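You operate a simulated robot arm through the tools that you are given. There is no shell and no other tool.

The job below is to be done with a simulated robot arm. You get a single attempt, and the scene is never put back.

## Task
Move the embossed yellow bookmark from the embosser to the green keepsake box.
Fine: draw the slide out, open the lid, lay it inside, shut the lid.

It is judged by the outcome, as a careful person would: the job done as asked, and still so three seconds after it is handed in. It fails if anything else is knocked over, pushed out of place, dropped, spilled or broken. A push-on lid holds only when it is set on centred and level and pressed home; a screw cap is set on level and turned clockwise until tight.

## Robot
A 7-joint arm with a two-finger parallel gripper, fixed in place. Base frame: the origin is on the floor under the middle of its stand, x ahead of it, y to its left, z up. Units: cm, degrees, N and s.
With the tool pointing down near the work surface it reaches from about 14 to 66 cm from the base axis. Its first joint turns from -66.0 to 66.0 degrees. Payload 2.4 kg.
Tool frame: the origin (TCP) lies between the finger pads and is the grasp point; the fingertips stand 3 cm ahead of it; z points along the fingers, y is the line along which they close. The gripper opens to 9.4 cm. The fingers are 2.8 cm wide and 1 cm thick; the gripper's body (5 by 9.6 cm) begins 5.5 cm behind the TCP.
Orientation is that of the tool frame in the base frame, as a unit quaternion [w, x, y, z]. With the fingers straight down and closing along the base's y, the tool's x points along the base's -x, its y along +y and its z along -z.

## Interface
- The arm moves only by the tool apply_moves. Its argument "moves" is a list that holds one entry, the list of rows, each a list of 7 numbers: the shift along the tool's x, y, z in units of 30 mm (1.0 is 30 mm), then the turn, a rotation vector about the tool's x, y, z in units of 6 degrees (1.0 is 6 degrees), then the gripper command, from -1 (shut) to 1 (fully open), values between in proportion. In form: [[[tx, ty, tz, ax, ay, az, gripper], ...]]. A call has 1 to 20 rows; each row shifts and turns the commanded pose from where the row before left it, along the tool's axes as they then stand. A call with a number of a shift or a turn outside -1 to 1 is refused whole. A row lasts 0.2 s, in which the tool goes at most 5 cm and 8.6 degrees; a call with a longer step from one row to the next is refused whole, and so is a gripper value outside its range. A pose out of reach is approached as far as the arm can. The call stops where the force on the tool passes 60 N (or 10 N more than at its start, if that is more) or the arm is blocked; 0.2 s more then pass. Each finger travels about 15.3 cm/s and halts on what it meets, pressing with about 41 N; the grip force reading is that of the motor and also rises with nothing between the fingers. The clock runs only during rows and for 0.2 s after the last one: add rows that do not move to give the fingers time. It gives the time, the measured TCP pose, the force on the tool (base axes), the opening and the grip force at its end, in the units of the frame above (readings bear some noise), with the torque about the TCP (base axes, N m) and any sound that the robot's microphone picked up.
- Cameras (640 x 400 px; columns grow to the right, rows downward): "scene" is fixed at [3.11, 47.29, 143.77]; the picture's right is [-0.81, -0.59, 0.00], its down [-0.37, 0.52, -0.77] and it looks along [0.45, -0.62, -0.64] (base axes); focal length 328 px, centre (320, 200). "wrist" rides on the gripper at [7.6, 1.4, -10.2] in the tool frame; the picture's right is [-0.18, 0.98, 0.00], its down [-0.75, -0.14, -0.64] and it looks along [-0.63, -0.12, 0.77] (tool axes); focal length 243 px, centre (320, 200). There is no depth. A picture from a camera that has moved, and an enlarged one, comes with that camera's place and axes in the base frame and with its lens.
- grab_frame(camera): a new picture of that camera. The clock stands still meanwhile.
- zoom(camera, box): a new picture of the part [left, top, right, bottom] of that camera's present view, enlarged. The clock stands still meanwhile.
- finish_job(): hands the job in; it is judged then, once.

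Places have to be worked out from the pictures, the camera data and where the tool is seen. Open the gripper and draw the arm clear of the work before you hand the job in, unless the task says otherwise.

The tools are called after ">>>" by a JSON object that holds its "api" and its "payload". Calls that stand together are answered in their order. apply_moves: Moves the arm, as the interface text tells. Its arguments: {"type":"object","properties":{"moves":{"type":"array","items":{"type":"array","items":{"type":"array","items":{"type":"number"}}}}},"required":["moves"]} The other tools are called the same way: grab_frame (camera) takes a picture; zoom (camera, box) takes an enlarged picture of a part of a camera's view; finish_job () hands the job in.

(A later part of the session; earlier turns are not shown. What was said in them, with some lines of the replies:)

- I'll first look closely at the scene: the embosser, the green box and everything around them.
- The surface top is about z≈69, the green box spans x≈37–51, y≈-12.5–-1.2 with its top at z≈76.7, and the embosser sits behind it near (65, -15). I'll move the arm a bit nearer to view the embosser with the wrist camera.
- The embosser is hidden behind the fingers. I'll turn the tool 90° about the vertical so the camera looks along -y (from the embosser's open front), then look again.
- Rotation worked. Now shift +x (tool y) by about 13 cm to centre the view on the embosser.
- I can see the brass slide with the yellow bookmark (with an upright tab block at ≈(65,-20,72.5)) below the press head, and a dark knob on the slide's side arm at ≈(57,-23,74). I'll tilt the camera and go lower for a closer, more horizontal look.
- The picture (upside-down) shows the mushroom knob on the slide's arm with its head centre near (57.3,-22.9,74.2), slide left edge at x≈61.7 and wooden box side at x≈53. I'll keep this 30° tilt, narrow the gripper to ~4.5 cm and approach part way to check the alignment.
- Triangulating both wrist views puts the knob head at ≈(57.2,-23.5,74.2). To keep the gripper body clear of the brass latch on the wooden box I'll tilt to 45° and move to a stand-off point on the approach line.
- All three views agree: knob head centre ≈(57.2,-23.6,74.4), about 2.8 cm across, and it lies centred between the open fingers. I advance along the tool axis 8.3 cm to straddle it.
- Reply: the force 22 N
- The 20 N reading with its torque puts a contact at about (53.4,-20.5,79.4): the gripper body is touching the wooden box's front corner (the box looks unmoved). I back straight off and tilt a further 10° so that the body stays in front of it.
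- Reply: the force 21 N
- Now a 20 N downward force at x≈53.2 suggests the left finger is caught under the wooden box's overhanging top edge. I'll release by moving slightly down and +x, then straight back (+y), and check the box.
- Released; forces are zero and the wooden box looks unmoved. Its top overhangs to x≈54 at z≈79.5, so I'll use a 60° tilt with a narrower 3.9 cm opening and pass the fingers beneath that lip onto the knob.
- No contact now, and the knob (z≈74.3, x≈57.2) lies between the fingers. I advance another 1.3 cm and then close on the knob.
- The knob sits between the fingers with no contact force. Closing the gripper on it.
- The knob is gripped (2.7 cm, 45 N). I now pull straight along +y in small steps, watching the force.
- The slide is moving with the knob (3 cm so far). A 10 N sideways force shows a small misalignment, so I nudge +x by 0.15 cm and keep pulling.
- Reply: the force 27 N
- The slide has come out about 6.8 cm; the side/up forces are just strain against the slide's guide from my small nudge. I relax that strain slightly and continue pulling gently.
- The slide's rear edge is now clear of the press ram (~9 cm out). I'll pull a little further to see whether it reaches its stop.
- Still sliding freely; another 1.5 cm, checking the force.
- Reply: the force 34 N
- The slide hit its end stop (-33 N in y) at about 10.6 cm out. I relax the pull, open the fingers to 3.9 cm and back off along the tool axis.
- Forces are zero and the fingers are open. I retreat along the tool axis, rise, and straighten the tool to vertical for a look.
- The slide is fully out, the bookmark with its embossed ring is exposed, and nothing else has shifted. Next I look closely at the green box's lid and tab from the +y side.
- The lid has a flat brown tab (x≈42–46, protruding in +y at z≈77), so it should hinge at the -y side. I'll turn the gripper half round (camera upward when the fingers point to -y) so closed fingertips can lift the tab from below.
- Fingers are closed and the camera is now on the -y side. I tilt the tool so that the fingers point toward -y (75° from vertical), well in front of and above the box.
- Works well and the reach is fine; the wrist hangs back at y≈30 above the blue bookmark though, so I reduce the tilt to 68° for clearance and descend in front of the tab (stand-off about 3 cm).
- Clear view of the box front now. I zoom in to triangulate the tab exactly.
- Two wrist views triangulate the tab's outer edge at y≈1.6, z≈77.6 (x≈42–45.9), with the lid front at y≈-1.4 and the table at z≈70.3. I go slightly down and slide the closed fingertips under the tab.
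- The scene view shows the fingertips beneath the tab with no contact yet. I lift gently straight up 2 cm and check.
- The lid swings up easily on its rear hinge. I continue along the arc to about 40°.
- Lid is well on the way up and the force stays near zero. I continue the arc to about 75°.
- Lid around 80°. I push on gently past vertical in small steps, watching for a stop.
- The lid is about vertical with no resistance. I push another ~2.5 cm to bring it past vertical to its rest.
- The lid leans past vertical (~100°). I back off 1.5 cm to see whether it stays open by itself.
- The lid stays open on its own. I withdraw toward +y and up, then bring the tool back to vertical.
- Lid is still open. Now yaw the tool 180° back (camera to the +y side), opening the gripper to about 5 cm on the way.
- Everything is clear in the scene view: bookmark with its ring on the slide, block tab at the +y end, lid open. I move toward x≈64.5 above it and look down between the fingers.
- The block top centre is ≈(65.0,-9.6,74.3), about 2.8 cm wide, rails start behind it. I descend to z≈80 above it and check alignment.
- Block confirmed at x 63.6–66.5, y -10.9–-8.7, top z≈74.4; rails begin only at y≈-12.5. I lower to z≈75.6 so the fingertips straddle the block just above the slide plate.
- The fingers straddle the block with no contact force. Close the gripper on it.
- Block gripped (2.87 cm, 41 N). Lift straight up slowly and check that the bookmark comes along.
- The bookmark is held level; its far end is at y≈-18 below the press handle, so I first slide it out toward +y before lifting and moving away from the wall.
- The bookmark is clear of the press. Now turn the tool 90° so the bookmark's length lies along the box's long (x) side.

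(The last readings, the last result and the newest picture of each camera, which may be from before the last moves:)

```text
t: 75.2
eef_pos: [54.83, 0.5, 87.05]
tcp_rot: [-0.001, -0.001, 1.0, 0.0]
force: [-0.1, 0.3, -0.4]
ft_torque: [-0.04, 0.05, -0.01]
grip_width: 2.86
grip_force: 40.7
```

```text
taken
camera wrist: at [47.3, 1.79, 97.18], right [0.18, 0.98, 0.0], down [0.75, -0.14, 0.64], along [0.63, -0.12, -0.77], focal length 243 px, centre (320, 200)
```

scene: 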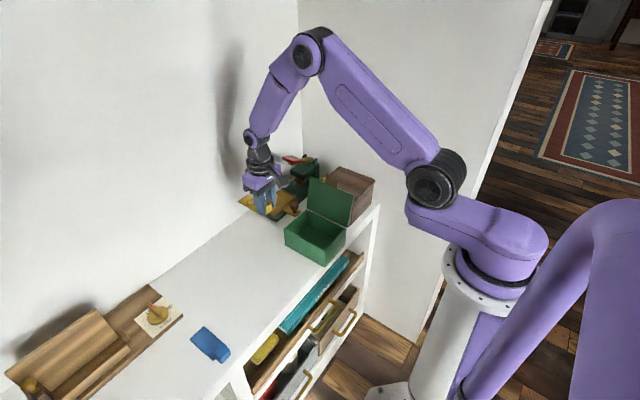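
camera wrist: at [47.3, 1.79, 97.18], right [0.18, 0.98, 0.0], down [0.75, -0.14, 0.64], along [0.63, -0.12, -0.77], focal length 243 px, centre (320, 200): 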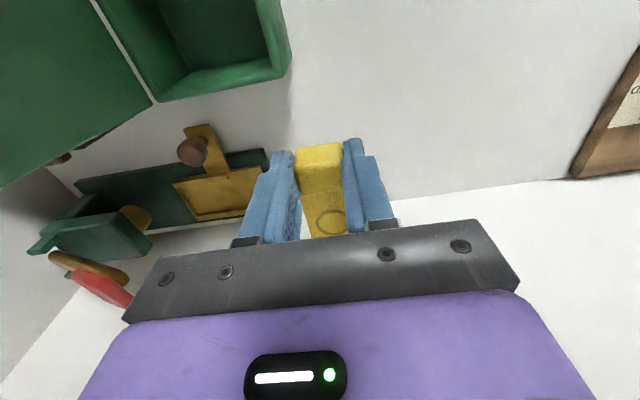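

Orientation is right (block toward the base, bookmark extending to +x). I move back along -x in front of the box and view it from there.

>>> {"api": "apply_moves", "payload": {"moves": [[[0.6, 0, -0.1, 0, 0, 0, -1], [0.9, 0, -0.1, 0, 0, 0, -1], [0.9, 0, -0.1, 0, 0, 0, -1], [0.9, 0, -0.1, 0, 0, 0, -1], [0.9, 0, -0.1, 0, 0, 0, -1], [0.6, 0, -0.1, 0, 0, 0, -1], [0.33, 0, 0, 0, 0, 0, -1], [0, 0, 0, 0, 0, 0, -1]]]}}

>>> {"api": "grab_frame", "payload": {"camera": "wrist"}}

>>> {"api": "zoom", "payload": {"camera": "scene", "box": [250, 150, 380, 270]}}

```text
t: 77.0
eef_pos: [39.59, 0.52, 88.63]
tcp_rot: [0.001, 0.0, 1.0, 0.0]
force: [-0.4, -0.3, 0.0]
ft_torque: [-0.01, 0.01, 0.01]
grip_width: 2.88
grip_force: 41.4
```

```text
taken
camera wrist: at [31.95, 1.86, 98.87], right [0.18, 0.98, 0.0], down [0.75, -0.14, 0.64], along [0.63, -0.12, -0.77], focal length 243 px, centre (320, 200)
```

wrist: 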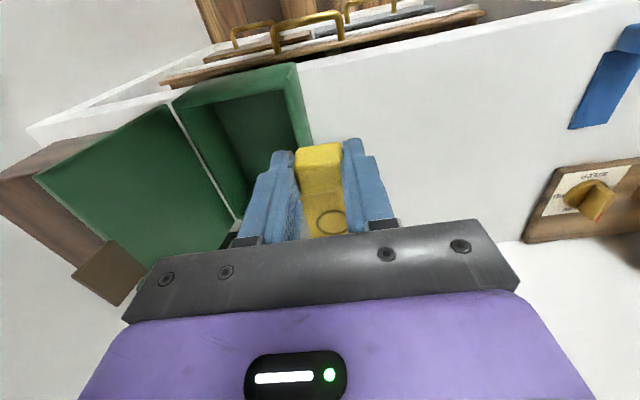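

```text
3.33 times, centred on (315, 210) of scene
camera zoom: at [3.11, 47.29, 143.77], right [-0.81, -0.59, 0.0], down [-0.37, 0.52, -0.77], along [0.45, -0.62, -0.64], focal length 1092 px, centre (337, 167)
```

zoom: 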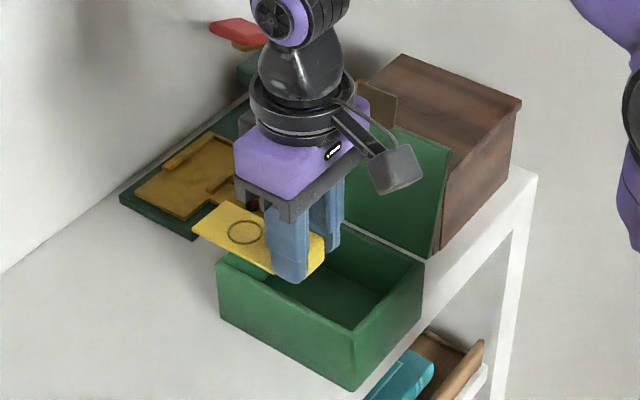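

I zoom in on the box from the wrist camera to fix its rim and interior walls.

>>> {"api": "zoom", "payload": {"camera": "wrist", "box": [150, 40, 350, 180]}}

>>> {"api": "zoom", "payload": {"camera": "scene", "box": [280, 200, 360, 270]}}

```text
2.86 times, centred on (250, 110) of wrist
camera zoom: at [31.95, 1.86, 98.87], right [0.18, 0.98, 0.0], down [0.75, -0.14, 0.64], along [0.63, -0.12, -0.77], focal length 693 px, centre (520, 457)
```

zoom: 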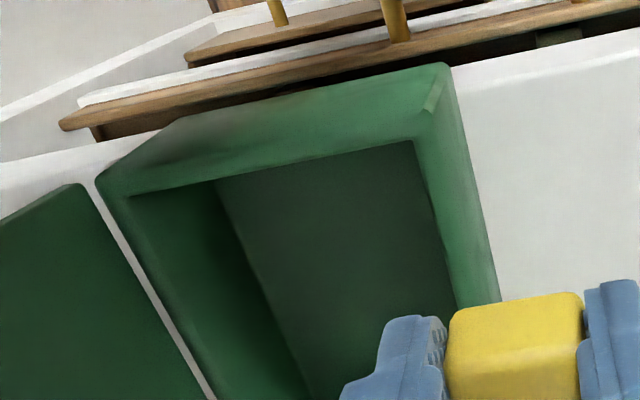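

```text
5.71 times, centred on (320, 235) of scene
camera zoom: at [3.11, 47.29, 143.77], right [-0.81, -0.59, 0.0], down [-0.37, 0.52, -0.77], along [0.45, -0.62, -0.64], focal length 1872 px, centre (320, 0)
```

zoom: 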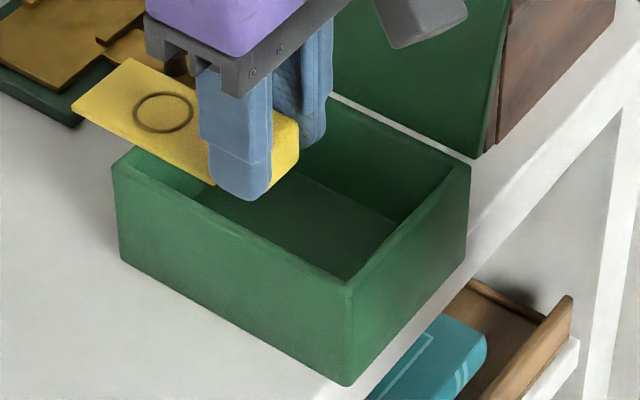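

Box interior: x≈37.3–50.5, y≈-11.3–-2.4, rim z≈77.3. I move over its centre line (TCP ≈(40.2,-6.85)) and lower part way.

>>> {"api": "apply_moves", "payload": {"moves": [[[-0.067, -0.6, 0, 0, 0, 0, -1], [-0.067, -0.7, 0, 0, 0, 0, -1], [-0.067, -0.7, 0, 0, 0, 0, -1], [0, -0.457, 0, 0, 0, 0, -1], [0, 0, 0.5, 0, 0, 0, -1], [0, 0, 0.5, 0, 0, 0, -1], [0, 0, 0.5, 0, 0, 0, -1], [0, 0, 0, 0, 0, 0, -1]]]}}

>>> {"api": "grab_frame", "payload": {"camera": "wrist"}}

>>> {"api": "zoom", "payload": {"camera": "scene", "box": [270, 170, 370, 270]}}

```text
t: 78.8
eef_pos: [40.21, -6.67, 84.2]
tcp_rot: [0.001, 0.0, 1.0, 0.001]
force: [-0.1, 1.1, -0.5]
ft_torque: [-0.03, 0.02, -0.01]
grip_width: 2.86
grip_force: 40.9
```

```text
taken
camera wrist: at [32.55, -5.45, 94.37], right [0.18, 0.98, 0.0], down [0.75, -0.14, 0.64], along [0.63, -0.12, -0.77], focal length 243 px, centre (320, 200)
```

wrist: 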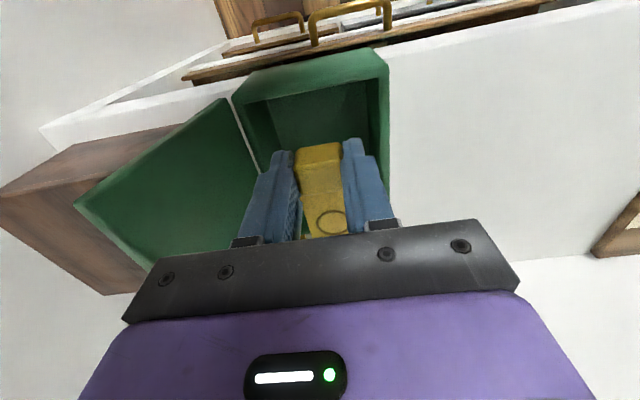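

```text
4.00 times, centred on (320, 220) of scene
camera zoom: at [3.11, 47.29, 143.77], right [-0.81, -0.59, 0.0], down [-0.37, 0.52, -0.77], along [0.45, -0.62, -0.64], focal length 1310 px, centre (320, 120)
```

zoom: 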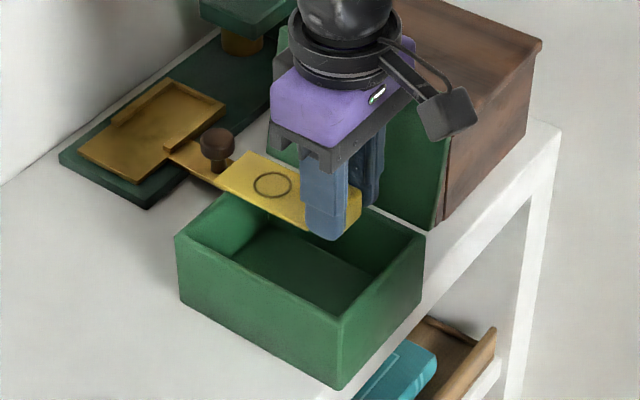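

The bookmark's far end is at x≈49.6, close to the far wall, so I shift 0.7 cm toward -x, then lower to just inside the rim and check again.

>>> {"api": "apply_moves", "payload": {"moves": [[[0.233, -0.06, 0, 0, 0, 0, -1], [0, 0, 0.3, 0, 0, 0, -1], [0, 0, 0.3, 0, 0, 0, -1], [0, 0, 0.2, 0, 0, 0, -1], [0, 0, 0, 0, 0, 0, -1]]]}}

>>> {"api": "zoom", "payload": {"camera": "scene", "box": [280, 190, 360, 270]}}

>>> {"api": "zoom", "payload": {"camera": "wrist", "box": [210, 40, 410, 240]}}

```text
t: 80.0
eef_pos: [39.39, -7.0, 81.85]
tcp_rot: [0.0, 0.0, 1.0, 0.0]
force: [0.4, -0.4, -1.3]
ft_torque: [0.03, 0.01, -0.03]
grip_width: 2.87
grip_force: 40.9
```

```text
5.00 times, centred on (320, 230) of scene
camera zoom: at [3.11, 47.29, 143.77], right [-0.81, -0.59, 0.0], down [-0.37, 0.52, -0.77], along [0.45, -0.62, -0.64], focal length 1638 px, centre (320, 50)
```

zoom: 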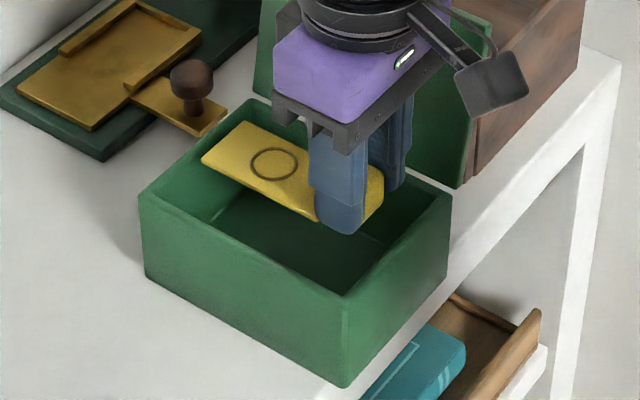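

```text
2.00 times, centred on (310, 140) of wrist
camera zoom: at [31.86, -5.72, 91.98], right [0.18, 0.98, 0.0], down [0.75, -0.14, 0.64], along [0.63, -0.12, -0.77], focal length 485 px, centre (340, 320)
```

zoom: 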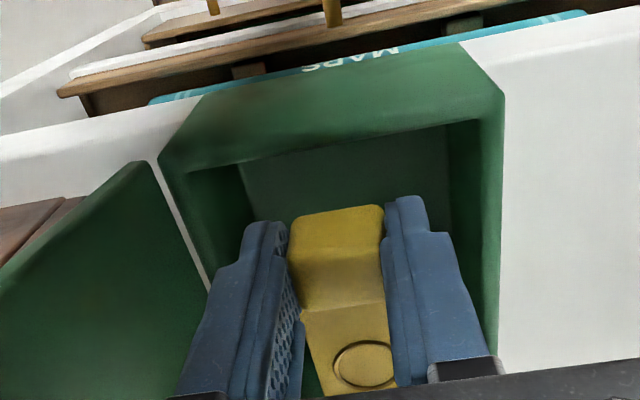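

Both ends now have about 1 cm of margin. I keep lowering to just above the floor.

>>> {"api": "apply_moves", "payload": {"moves": [[[0, 0.03, 0.3, 0, 0, 0, -1], [0, 0, 0.4, 0, 0, 0, -1], [0, 0, 0.4, 0, 0, 0, -1], [0, 0, 0.4, 0, 0, 0, -1], [0, 0, 0.3, 0, 0, 0, -1], [0, 0, 0, 0, 0, 0, -1]]]}}

>>> {"api": "zoom", "payload": {"camera": "scene", "box": [280, 190, 360, 270]}}

>>> {"api": "zoom", "payload": {"camera": "wrist", "box": [210, 40, 410, 240]}}

```text
t: 81.4
eef_pos: [39.27, -6.93, 76.44]
tcp_rot: [0.001, 0.0, 1.0, 0.0]
force: [0.1, -0.5, -0.1]
ft_torque: [0.01, 0.06, -0.03]
grip_width: 2.85
grip_force: 40.6
```

```text
5.00 times, centred on (320, 230) of scene
camera zoom: at [3.11, 47.29, 143.77], right [-0.81, -0.59, 0.0], down [-0.37, 0.52, -0.77], along [0.45, -0.62, -0.64], focal length 1638 px, centre (320, 50)
```

zoom: 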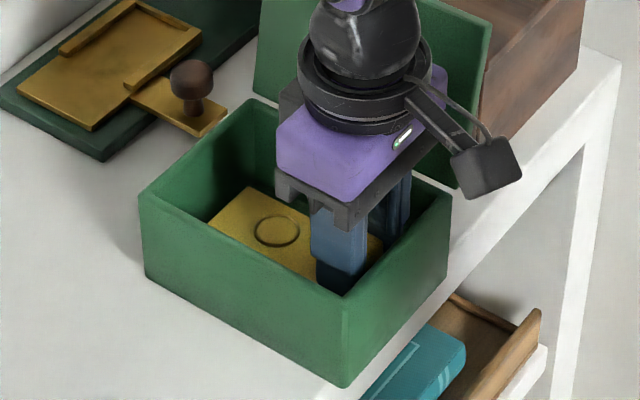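

```text
2.00 times, centred on (310, 140) of wrist
camera zoom: at [31.76, -5.7, 86.59], right [0.18, 0.98, 0.0], down [0.75, -0.14, 0.64], along [0.63, -0.12, -0.77], focal length 485 px, centre (340, 320)
```

zoom: 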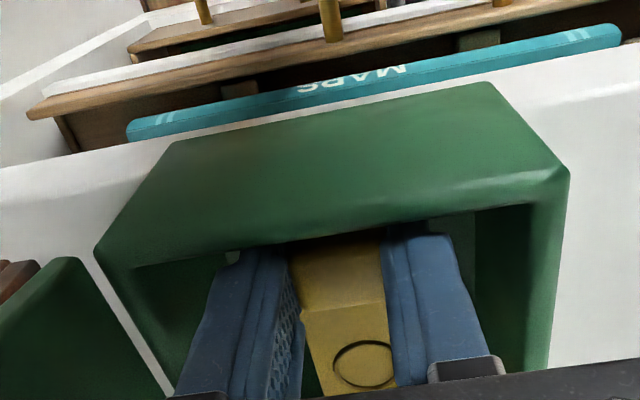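

Inside the box with clearance all round. I continue down in small steps until the floor is felt.

>>> {"api": "apply_moves", "payload": {"moves": [[[0, 0, 0.1, 0, 0, 0, -1], [0, 0, 0.1, 0, 0, 0, -1], [0, 0, 0.1, 0, 0, 0, -1], [0, 0, 0.1, 0, 0, 0, -1], [0, 0, 0, 0, 0, 0, -1]]]}}

```text
t: 82.6
eef_pos: [39.38, -6.91, 75.13]
tcp_rot: [0.001, 0.001, 1.0, -0.001]
force: [-0.2, 0.9, -0.5]
ft_torque: [-0.01, 0.04, -0.04]
grip_width: 2.87
grip_force: 40.9
```

No contact yet; continue in 0.2 cm steps.

>>> {"api": "apply_moves", "payload": {"moves": [[[0, 0, 0.067, 0, 0, 0, -1], [0, 0, 0.067, 0, 0, 0, -1], [0, 0, 0.067, 0, 0, 0, -1], [0, 0, 0, 0, 0, 0, -1]]]}}

```text
t: 83.6
eef_pos: [39.33, -6.87, 74.72]
tcp_rot: [0.0, 0.0, 1.0, 0.0]
force: [-0.2, 0.3, -0.4]
ft_torque: [-0.03, 0.02, 0.0]
grip_width: 2.86
grip_force: 41.2
```

>>> {"api": "apply_moves", "payload": {"moves": [[[0, 0, 0.067, 0, 0, 0, -1], [0, 0, 0.067, 0, 0, 0, -1], [0, 0, 0, 0, 0, 0, -1]]]}}

>>> {"api": "zoom", "payload": {"camera": "scene", "box": [280, 190, 360, 270]}}

```text
t: 84.4
eef_pos: [39.31, -6.92, 74.44]
tcp_rot: [0.001, 0.001, 1.0, 0.0]
force: [-3.6, 1.7, 36.6]
ft_torque: [0.03, -0.16, 0.03]
grip_width: 2.85
grip_force: 41.4
```

```text
5.00 times, centred on (320, 230) of scene
camera zoom: at [3.05, 47.3, 143.76], right [-0.81, -0.59, 0.0], down [-0.37, 0.51, -0.77], along [0.45, -0.62, -0.64], focal length 1638 px, centre (320, 50)
```

zoom: 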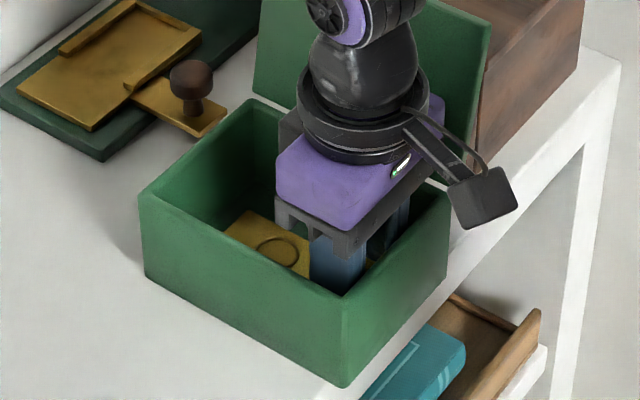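

The floor is felt (37 N up), so the bookmark is resting on the bottom. I ease up 0.15 cm and open the fingers gently to about 4.5 cm.

>>> {"api": "apply_moves", "payload": {"moves": [[[0, 0, -0.05, 0, 0, 0, -1], [0, 0, 0, 0, 0, 0, -0.6], [0, 0, 0, 0, 0, 0, -0.3], [0, 0, 0, 0, 0, 0, -0.04], [0, 0, 0, 0, 0, 0, -0.04]]]}}

>>> {"api": "zoom", "payload": {"camera": "wrist", "box": [210, 40, 410, 240]}}

```text
t: 85.6
eef_pos: [39.37, -6.92, 74.38]
tcp_rot: [0.0, 0.0, 1.0, 0.0]
force: [0.4, 0.3, -0.1]
ft_torque: [0.0, 0.03, 0.01]
grip_width: 4.51
grip_force: 0.1
```

```text
2.00 times, centred on (310, 140) of wrist
camera zoom: at [31.74, -5.66, 84.66], right [0.18, 0.98, 0.0], down [0.75, -0.14, 0.64], along [0.63, -0.12, -0.77], focal length 485 px, centre (340, 320)
```

zoom: 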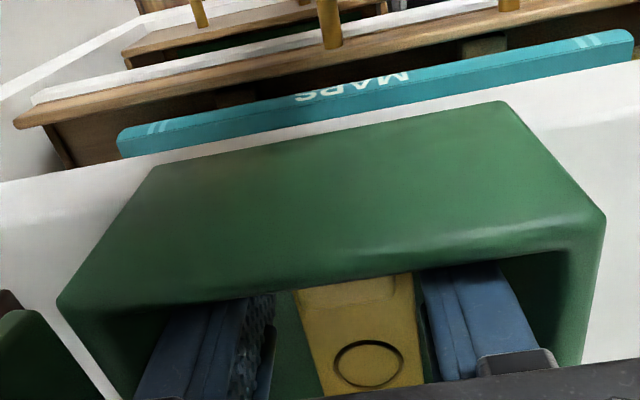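

Released without disturbance. Now straight up out of the box.

>>> {"api": "apply_moves", "payload": {"moves": [[[0, 0, -0.3, 0, 0, 0, -0.04], [0, 0, -0.5, 0, 0, 0, -0.04], [0, 0, -0.7, 0, 0, 0, -0.04], [0, 0, -0.8, 0, 0, 0, -0.04], [0, 0, -0.9, 0, 0, 0, -0.04], [0, 0, -0.9, 0, 0, 0, -0.04], [0, 0, -0.9, 0, 0, 0, -0.04], [0, 0, 0, 0, 0, 0, -0.04]]]}}

>>> {"api": "grab_frame", "payload": {"camera": "wrist"}}

>>> {"api": "zoom", "payload": {"camera": "scene", "box": [260, 170, 360, 270]}}

```text
t: 87.4
eef_pos: [39.29, -6.87, 89.6]
tcp_rot: [0.0, -0.001, 1.0, 0.0]
force: [0.2, 0.0, -0.2]
ft_torque: [0.0, 0.01, -0.01]
grip_width: 4.51
grip_force: 0.1
```

```text
taken
camera wrist: at [31.7, -5.56, 99.78], right [0.18, 0.98, 0.0], down [0.75, -0.14, 0.64], along [0.63, -0.12, -0.77], focal length 243 px, centre (320, 200)
```

wrist: 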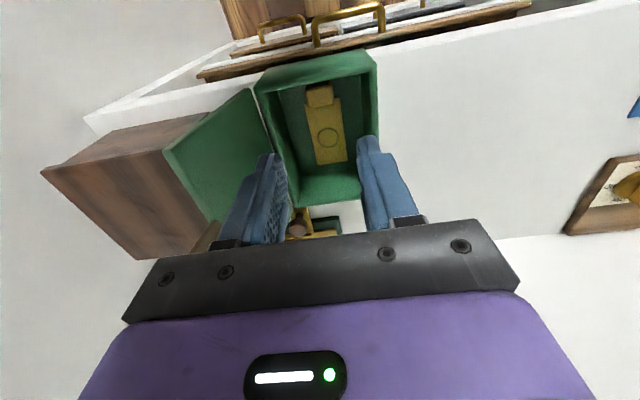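

```text
4.00 times, centred on (310, 220) of scene
camera zoom: at [3.11, 47.29, 143.77], right [-0.81, -0.59, 0.0], down [-0.37, 0.52, -0.77], along [0.45, -0.62, -0.64], focal length 1310 px, centre (360, 120)
```

zoom: 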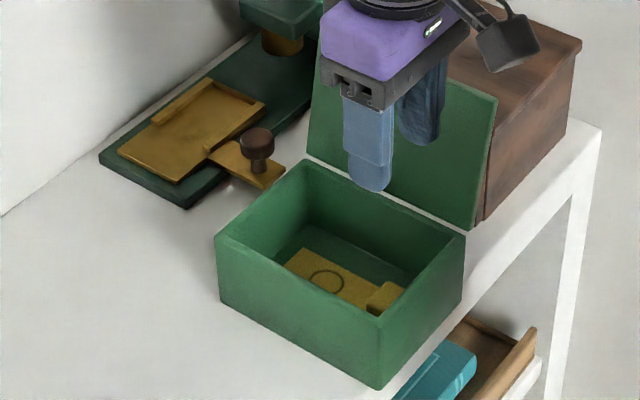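

The bookmark lies flat in the box, ring side up. To shut the lid I close the fingers, pass over the top of the open lid and come down behind it (above the wooden box's top).

>>> {"api": "apply_moves", "payload": {"moves": [[[-0.52, 0, -0.93, 0, 0, 0, -0.5], [-0.52, 0, -0.93, 0, 0, 0, -1], [-0.52, 0, -0.93, 0, 0, 0, -1], [0, -0.8, -0.1, 0, 0, 0, -1], [0, -0.8, 0, 0, 0, 0, -1], [0, -0.8, 0, 0, 0, 0, -1], [0, -0.8, 0, 0, 0, 0, -1], [0, -0.83, 0, 0, 0, 0, -1], [0, 0, 0, 0, 0, 0, -1]]]}}

>>> {"api": "grab_frame", "payload": {"camera": "wrist"}}

>>> {"api": "zoom", "payload": {"camera": "scene", "box": [250, 120, 380, 270]}}

```text
t: 89.4
eef_pos: [44.02, -19.02, 98.22]
tcp_rot: [0.0, 0.0, 1.0, 0.0]
force: [0.2, 0.4, -0.9]
ft_torque: [-0.01, -0.03, 0.0]
grip_width: 0.0
grip_force: 32.6
```

```text
taken
camera wrist: at [36.37, -17.78, 108.4], right [0.18, 0.98, 0.0], down [0.75, -0.14, 0.64], along [0.63, -0.12, -0.77], focal length 243 px, centre (320, 200)
```

wrist: 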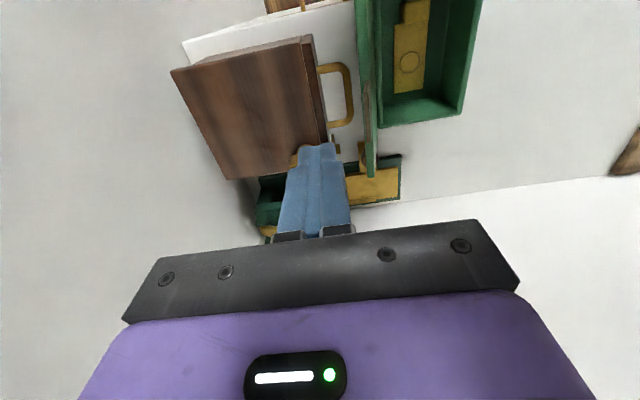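

```text
2.67 times, centred on (315, 195) of scene
camera zoom: at [3.11, 47.29, 143.77], right [-0.81, -0.59, 0.0], down [-0.37, 0.52, -0.77], along [0.45, -0.62, -0.64], focal length 874 px, centre (333, 213)
```

zoom: 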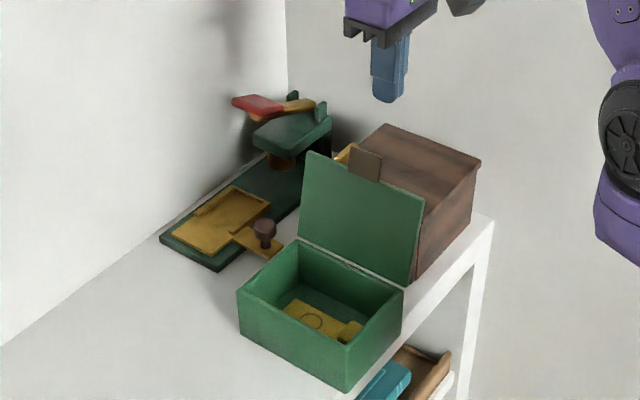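

The tab's top edge is at y≈-15.8, z≈91; the fingers (y≈-19) are clear behind it. I descend so the tips reach z≈86.

>>> {"api": "apply_moves", "payload": {"moves": [[[0, 0, 0.75, 0, 0, 0, -1], [0, 0, 0.75, 0, 0, 0, -1], [0, 0, 0.75, 0, 0, 0, -1], [0, 0, 0.75, 0, 0, 0, -1], [0, 0, 0, 0, 0, 0, -1]]]}}

>>> {"api": "grab_frame", "payload": {"camera": "wrist"}}

>>> {"api": "zoom", "payload": {"camera": "scene", "box": [250, 120, 380, 270]}}

```text
t: 90.6
eef_pos: [43.84, -18.9, 88.93]
tcp_rot: [0.0, 0.0, 1.0, 0.0]
force: [0.0, -0.3, 0.5]
ft_torque: [0.02, 0.02, 0.01]
grip_width: 0.01
grip_force: 33.0
```

```text
taken
camera wrist: at [36.36, -17.59, 99.3], right [0.18, 0.98, 0.0], down [0.75, -0.14, 0.64], along [0.63, -0.12, -0.77], focal length 243 px, centre (320, 200)
```

wrist: 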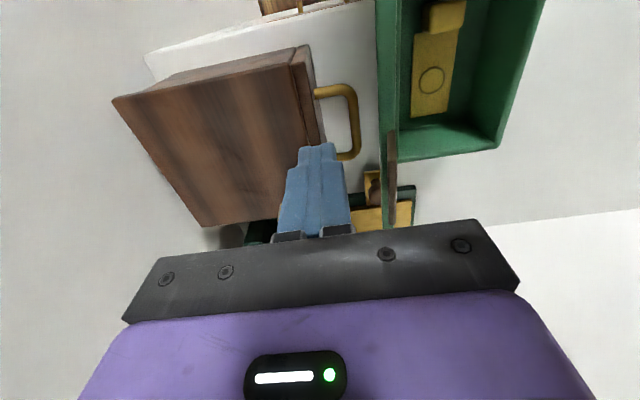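

```text
2.67 times, centred on (315, 195) of scene
camera zoom: at [3.11, 47.29, 143.77], right [-0.81, -0.59, 0.0], down [-0.37, 0.52, -0.77], along [0.45, -0.62, -0.64], focal length 874 px, centre (333, 213)
```

zoom: 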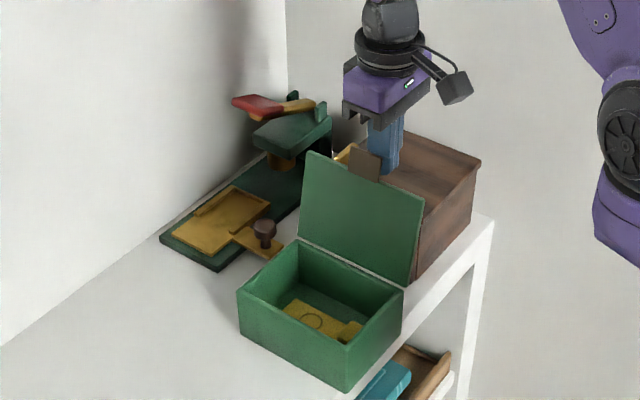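

Fingers are behind the lid. I push gently toward +y to bring the lid to vertical and just beyond.

>>> {"api": "apply_moves", "payload": {"moves": [[[0, 0.25, 0, 0, 0, 0, -1], [0, 0.25, 0, 0, 0, 0, -1], [0, 0.25, 0, 0, 0, 0, -1], [0, 0.25, 0, 0, 0, 0, -1], [0, 0.25, 0, 0, 0, 0, -1], [0, 0.25, 0, 0, 0, 0, -1], [0, 0, 0, 0, 0, 0, -1]]]}}

>>> {"api": "grab_frame", "payload": {"camera": "wrist"}}

>>> {"api": "zoom", "payload": {"camera": "scene", "box": [250, 120, 380, 270]}}

```text
t: 92.2
eef_pos: [43.96, -14.46, 89.01]
tcp_rot: [0.0, 0.0, 1.0, 0.0]
force: [0.7, -0.9, 0.1]
ft_torque: [0.01, 0.0, 0.03]
grip_width: 0.01
grip_force: 33.0
```

```text
taken
camera wrist: at [36.49, -13.15, 99.31], right [0.18, 0.98, 0.0], down [0.75, -0.14, 0.64], along [0.63, -0.12, -0.77], focal length 243 px, centre (320, 200)
```

wrist: 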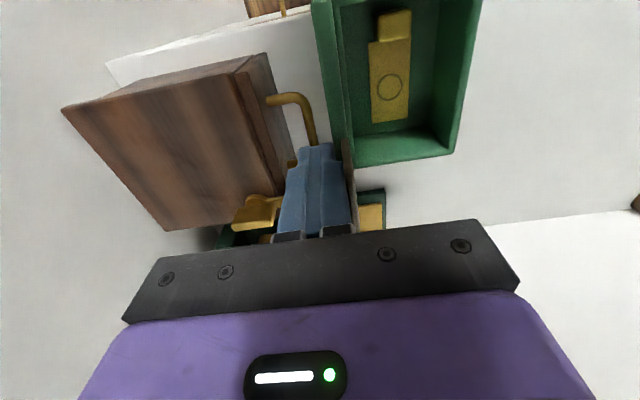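

```text
2.67 times, centred on (315, 195) of scene
camera zoom: at [3.11, 47.29, 143.77], right [-0.81, -0.59, 0.0], down [-0.37, 0.52, -0.77], along [0.45, -0.62, -0.64], focal length 874 px, centre (333, 213)
```

zoom: 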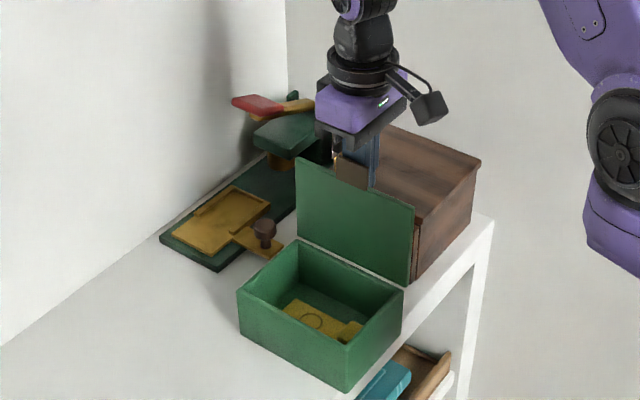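

The lid follows and is about vertical. I continue pushing forward past vertical along its arc to see how it behaves.

>>> {"api": "apply_moves", "payload": {"moves": [[[0, 0.25, 0, 0, 0, 0, -1], [0, 0.25, 0, 0, 0, 0, -1], [0, 0.25, 0.03, 0, 0, 0, -1], [0, 0.25, 0.05, 0, 0, 0, -1], [0, 0.22, 0.05, 0, 0, 0, -1], [0, 0, 0, 0, 0, 0, -1]]]}}

>>> {"api": "grab_frame", "payload": {"camera": "wrist"}}

>>> {"api": "zoom", "payload": {"camera": "scene", "box": [250, 120, 380, 270]}}

```text
t: 93.6
eef_pos: [44.08, -10.78, 88.69]
tcp_rot: [0.001, 0.0, 1.0, 0.0]
force: [-0.6, -0.4, -0.1]
ft_torque: [0.02, -0.04, -0.01]
grip_width: 0.0
grip_force: 32.4
```

```text
taken
camera wrist: at [36.54, -9.53, 98.9], right [0.18, 0.98, 0.0], down [0.75, -0.14, 0.64], along [0.63, -0.12, -0.77], focal length 243 px, centre (320, 200)
```

wrist: 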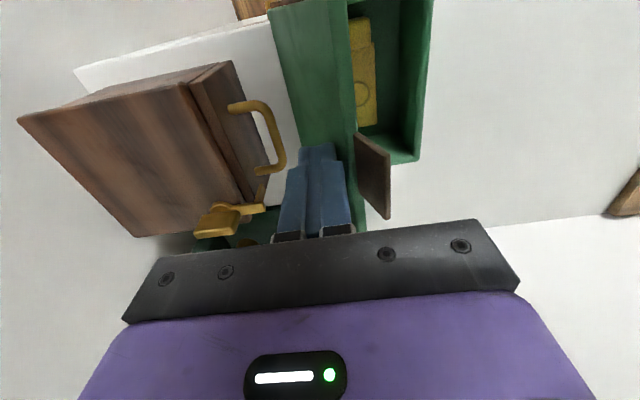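

```text
2.67 times, centred on (315, 195) of scene
camera zoom: at [3.11, 47.29, 143.77], right [-0.81, -0.59, 0.0], down [-0.37, 0.52, -0.77], along [0.45, -0.62, -0.64], focal length 874 px, centre (333, 213)
```

zoom: 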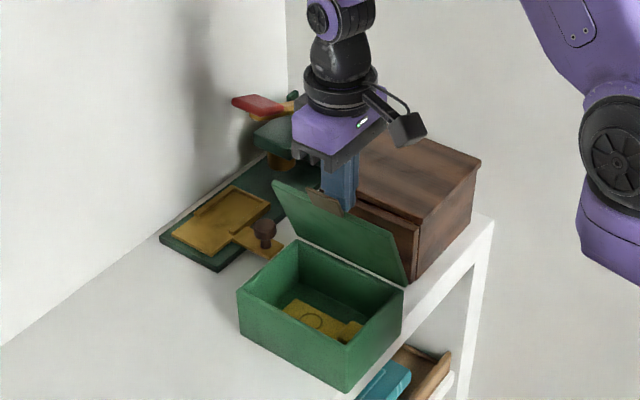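

The lid holds its angle by hinge friction (~65°), so I can guide it down. I keep following its arc to about 30°.

>>> {"api": "apply_moves", "payload": {"moves": [[[0, 0.301, 0.166, 0, 0, 0, -1], [0, 0.301, 0.166, 0, 0, 0, -1], [0, 0.301, 0.166, 0, 0, 0, -1], [0, 0.179, 0.189, 0, 0, 0, -1], [0, 0.179, 0.189, 0, 0, 0, -1], [0, 0.179, 0.189, 0, 0, 0, -1], [0, 0, 0, 0, 0, 0, -1]]]}}

>>> {"api": "grab_frame", "payload": {"camera": "wrist"}}

>>> {"api": "zoom", "payload": {"camera": "scene", "box": [250, 120, 380, 270]}}

```text
t: 95.2
eef_pos: [43.93, -6.54, 85.49]
tcp_rot: [-0.001, 0.0, 1.0, 0.0]
force: [0.0, 0.8, -0.6]
ft_torque: [-0.01, 0.01, -0.02]
grip_width: 0.0
grip_force: 33.0
```

```text
taken
camera wrist: at [36.4, -5.17, 95.69], right [0.18, 0.98, 0.0], down [0.75, -0.14, 0.64], along [0.63, -0.12, -0.77], focal length 243 px, centre (320, 200)
```

wrist: 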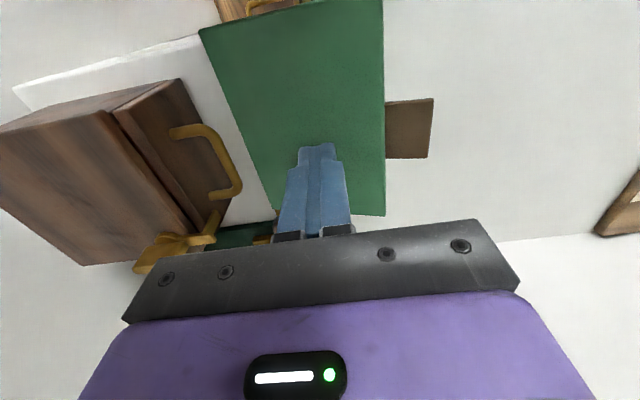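

```text
2.67 times, centred on (315, 195) of scene
camera zoom: at [3.11, 47.29, 143.77], right [-0.81, -0.59, 0.0], down [-0.37, 0.52, -0.77], along [0.45, -0.62, -0.64], focal length 874 px, centre (333, 213)
```

zoom: 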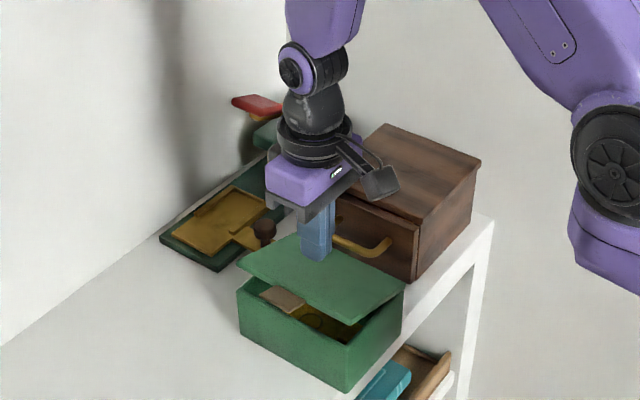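

The lid is down to about 25–30°. I follow it further down toward closed.

>>> {"api": "apply_moves", "payload": {"moves": [[[0, 0.15, 0.233, 0, 0, 0, -1], [0, 0.15, 0.233, 0, 0, 0, -1], [0, 0.15, 0.233, 0, 0, 0, -1], [0, 0.06, 0.21, 0, 0, 0, -1], [0, 0.06, 0.21, 0, 0, 0, -1], [0, 0, 0, 0, 0, 0, -1]]]}}

>>> {"api": "zoom", "payload": {"camera": "scene", "box": [260, 180, 370, 270]}}

>>> {"api": "grab_frame", "payload": {"camera": "wrist"}}

```text
t: 96.6
eef_pos: [43.95, -5.0, 82.05]
tcp_rot: [0.0, 0.001, 1.0, 0.0]
force: [0.8, -0.1, 0.0]
ft_torque: [-0.07, -0.05, 0.0]
grip_width: 0.0
grip_force: 32.9
```

```text
4.44 times, centred on (315, 225) of scene
camera zoom: at [3.11, 47.29, 143.77], right [-0.81, -0.59, 0.0], down [-0.37, 0.52, -0.77], along [0.45, -0.62, -0.64], focal length 1456 px, centre (342, 89)
```

zoom: 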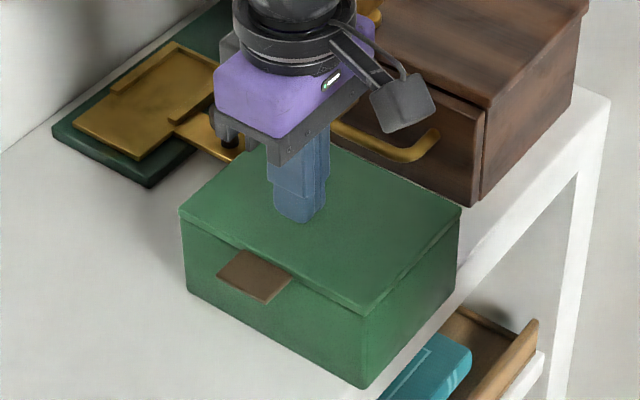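

```text
taken
camera wrist: at [36.4, -3.61, 92.31], right [0.18, 0.98, 0.0], down [0.75, -0.14, 0.64], along [0.63, -0.12, -0.77], focal length 243 px, centre (320, 200)
```

wrist: 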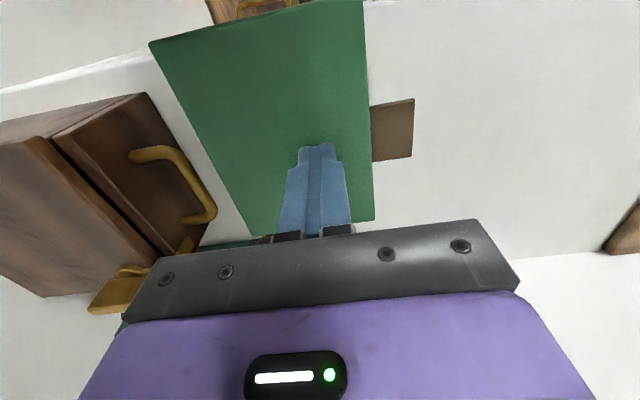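

The lid looks nearly shut. I press down in small steps until I feel it seated.

>>> {"api": "apply_moves", "payload": {"moves": [[[0, 0.05, 0.1, 0, 0, 0, -1], [0, 0, 0.1, 0, 0, 0, -1], [0, 0, 0.07, 0, 0, 0, -1], [0, 0, 0, 0, 0, 0, -1]]]}}

```text
t: 97.6
eef_pos: [44.18, -4.69, 81.39]
tcp_rot: [0.001, 0.0, 1.0, 0.0]
force: [-0.1, 0.5, -0.3]
ft_torque: [-0.03, 0.02, 0.0]
grip_width: 0.0
grip_force: 32.9
```

No contact force yet; continue down in small steps.

>>> {"api": "apply_moves", "payload": {"moves": [[[0, 0, 0.06, 0, 0, 0, -1], [0, 0, 0.06, 0, 0, 0, -1], [0, 0, 0, 0, 0, 0, -1]]]}}

>>> {"api": "zoom", "payload": {"camera": "scene", "box": [260, 180, 370, 270]}}

```text
t: 98.4
eef_pos: [43.98, -4.63, 80.91]
tcp_rot: [0.001, 0.0, 1.0, 0.0]
force: [0.3, 0.2, 0.0]
ft_torque: [-0.02, 0.01, 0.0]
grip_width: 0.0
grip_force: 33.4
```

```text
4.44 times, centred on (315, 225) of scene
camera zoom: at [3.11, 47.29, 143.77], right [-0.81, -0.59, 0.0], down [-0.37, 0.52, -0.77], along [0.45, -0.62, -0.64], focal length 1456 px, centre (342, 89)
```

zoom: 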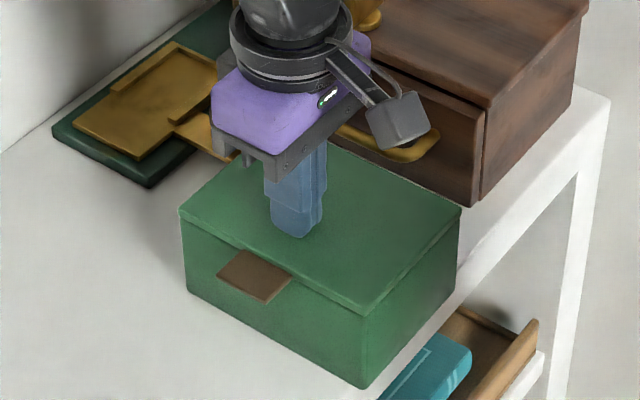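

Tips at z≈77.9, still no contact; a few more small steps down.

>>> {"api": "apply_moves", "payload": {"moves": [[[0, 0, 0.05, 0, 0, 0, -1], [0, 0, 0.05, 0, 0, 0, -1], [0, 0, 0, 0, 0, 0, -1]]]}}

```text
t: 99.2
eef_pos: [44.01, -4.62, 80.78]
tcp_rot: [0.002, 0.0, 1.0, 0.001]
force: [-3.9, 2.9, 32.0]
ft_torque: [0.03, 0.25, -0.12]
grip_width: 0.0
grip_force: 33.5
```

Contact at 32 N: the lid is seated. I lift straight off, raise well clear and inspect.

>>> {"api": "apply_moves", "payload": {"moves": [[[0, 0, -0.2, 0, 0, 0, -1], [0, 0, -0.5, 0, 0, 0, -1], [0, 0, -0.8, 0, 0, 0, -1], [0.3, 0, -0.9, 0, 0, 0, -1], [0.4, 0, -0.9, 0, 0, 0, -1], [0.5, 0.3, -0.8, 0, 0, 0, -0.5], [0.5, 0.3, -0.8, 0, 0, 0, 0], [0.5, 0.3, -0.8, 0, 0, 0, 0.5], [0.5, 0.3, -0.8, 0, 0, 0, 1], [0, 0, 0, 0, 0, 0, 1]]]}}

>>> {"api": "grab_frame", "payload": {"camera": "scene"}}

>>> {"api": "zoom", "payload": {"camera": "scene", "box": [230, 140, 390, 280]}}

>>> {"api": "grab_frame", "payload": {"camera": "wrist"}}

```text
t: 101.4
eef_pos: [35.82, -1.15, 100.2]
tcp_rot: [-0.001, 0.0, 1.0, -0.001]
force: [1.1, 0.9, 0.0]
ft_torque: [0.01, -0.01, 0.03]
grip_width: 9.4
grip_force: 0.0
```

```text
taken
```

scene: 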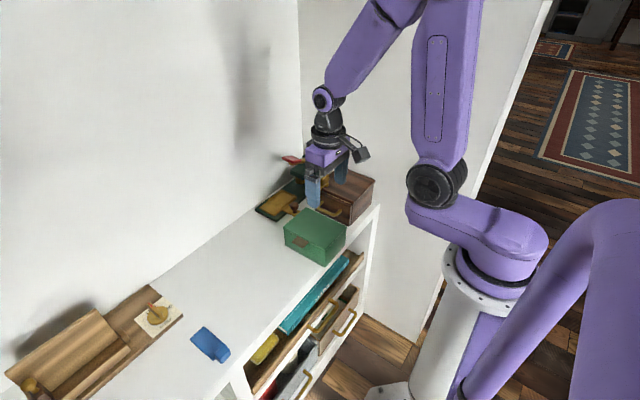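

```text
2.86 times, centred on (310, 210) of scene
camera zoom: at [3.11, 47.29, 143.77], right [-0.81, -0.59, 0.0], down [-0.37, 0.52, -0.77], along [0.45, -0.62, -0.64], focal length 936 px, centre (349, 171)
```

zoom: 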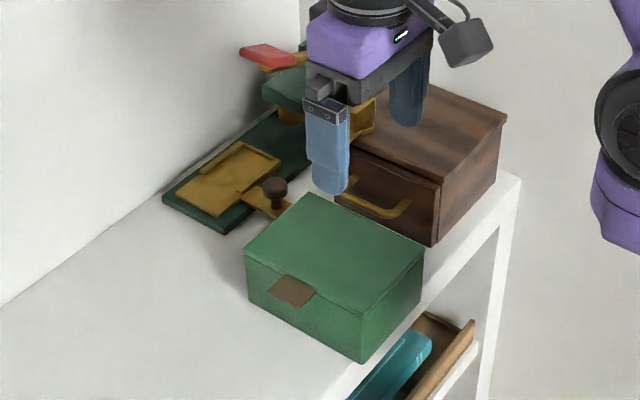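

```text
taken
camera wrist: at [28.34, 0.11, 110.48], right [0.18, 0.98, 0.0], down [0.75, -0.14, 0.64], along [0.63, -0.12, -0.77], focal length 243 px, centre (320, 200)
```

wrist: 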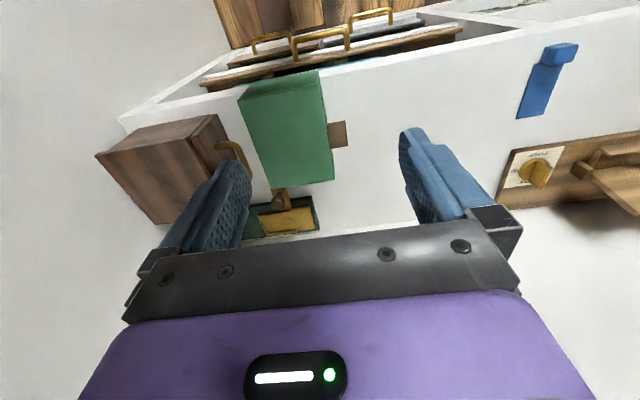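

The lid is shut, and box and wooden chest match their original positions. I take a close zoom to confirm that the lid is flush, and raise the arm further clear.

>>> {"api": "apply_moves", "payload": {"moves": [[[0.5, 0.3, -0.8, 0, 0, 0, 1], [0.5, 0.3, -0.8, 0, 0, 0, 1], [0, 0.3, -0.8, 0, 0, 0, 1], [0, 0, 0, 0, 0, 0, 1], [0, 0, 0, 0, 0, 0, 1]]]}}

>>> {"api": "zoom", "payload": {"camera": "scene", "box": [275, 200, 355, 270]}}

>>> {"api": "zoom", "payload": {"camera": "wrist", "box": [90, 50, 350, 250]}}

```text
t: 102.6
eef_pos: [32.93, 1.59, 107.33]
tcp_rot: [0.001, 0.0, 1.0, 0.001]
force: [-0.1, -0.1, -0.1]
ft_torque: [-0.01, 0.02, 0.02]
grip_width: 9.38
grip_force: 0.0
```

```text
5.71 times, centred on (315, 235) of scene
camera zoom: at [3.11, 47.29, 143.77], right [-0.81, -0.59, 0.0], down [-0.37, 0.52, -0.77], along [0.45, -0.62, -0.64], focal length 1872 px, centre (349, 0)
```

zoom: 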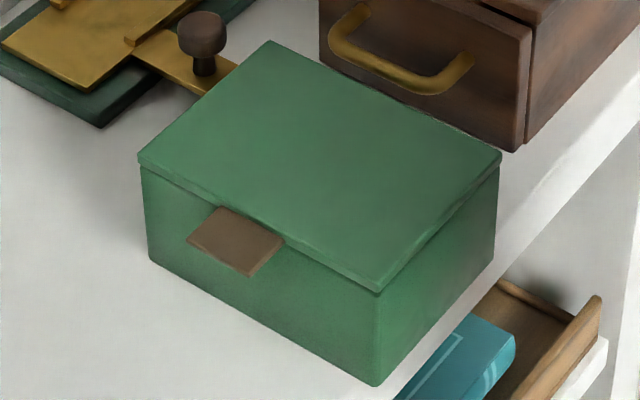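

```text
2.00 times, centred on (220, 150) of wrist
camera zoom: at [25.28, 2.82, 117.66], right [0.18, 0.98, 0.0], down [0.75, -0.14, 0.64], along [0.63, -0.12, -0.77], focal length 485 px, centre (520, 300)
```

zoom: 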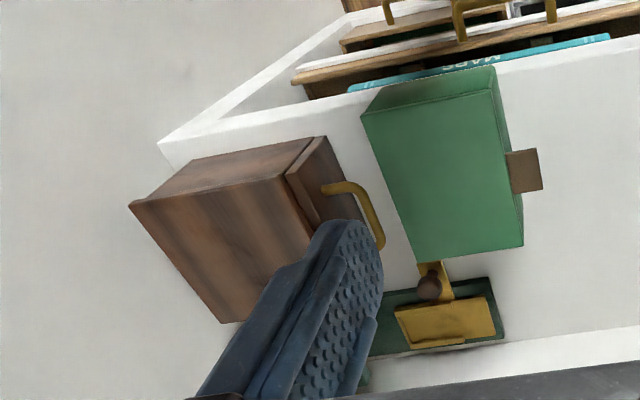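

The lid is flush and shut with the yellow bookmark inside. The slide is empty and drawn out, nothing else has moved, and the open gripper is clear of the work. I hand the job in.

>>> {"api": "finish_job", "payload": {}}

```text
The job is handed in.
```

The embossed yellow bookmark is now lying flat, ring side up, inside the green keepsake box, and the lid is shut. I pressed the lid down until I felt it seat, and the last pictures show it flush.

- **Slide:** I drew it out to its end stop to free the bookmark and left it out, since you didn't ask for it back in.
- **Contact on the way:** the gripper touched the wooden box twice, at about 20 N each time, while I was reaching for the slide's knob. I backed off both times. In the pictures the wooden box, like the green box, is where it was at the start.
- **Arm:** the gripper is open and the arm is clear of the work.

I made one call (the last small step down before releasing the bookmark) without the sentence the instructions ask for ahead of each call.
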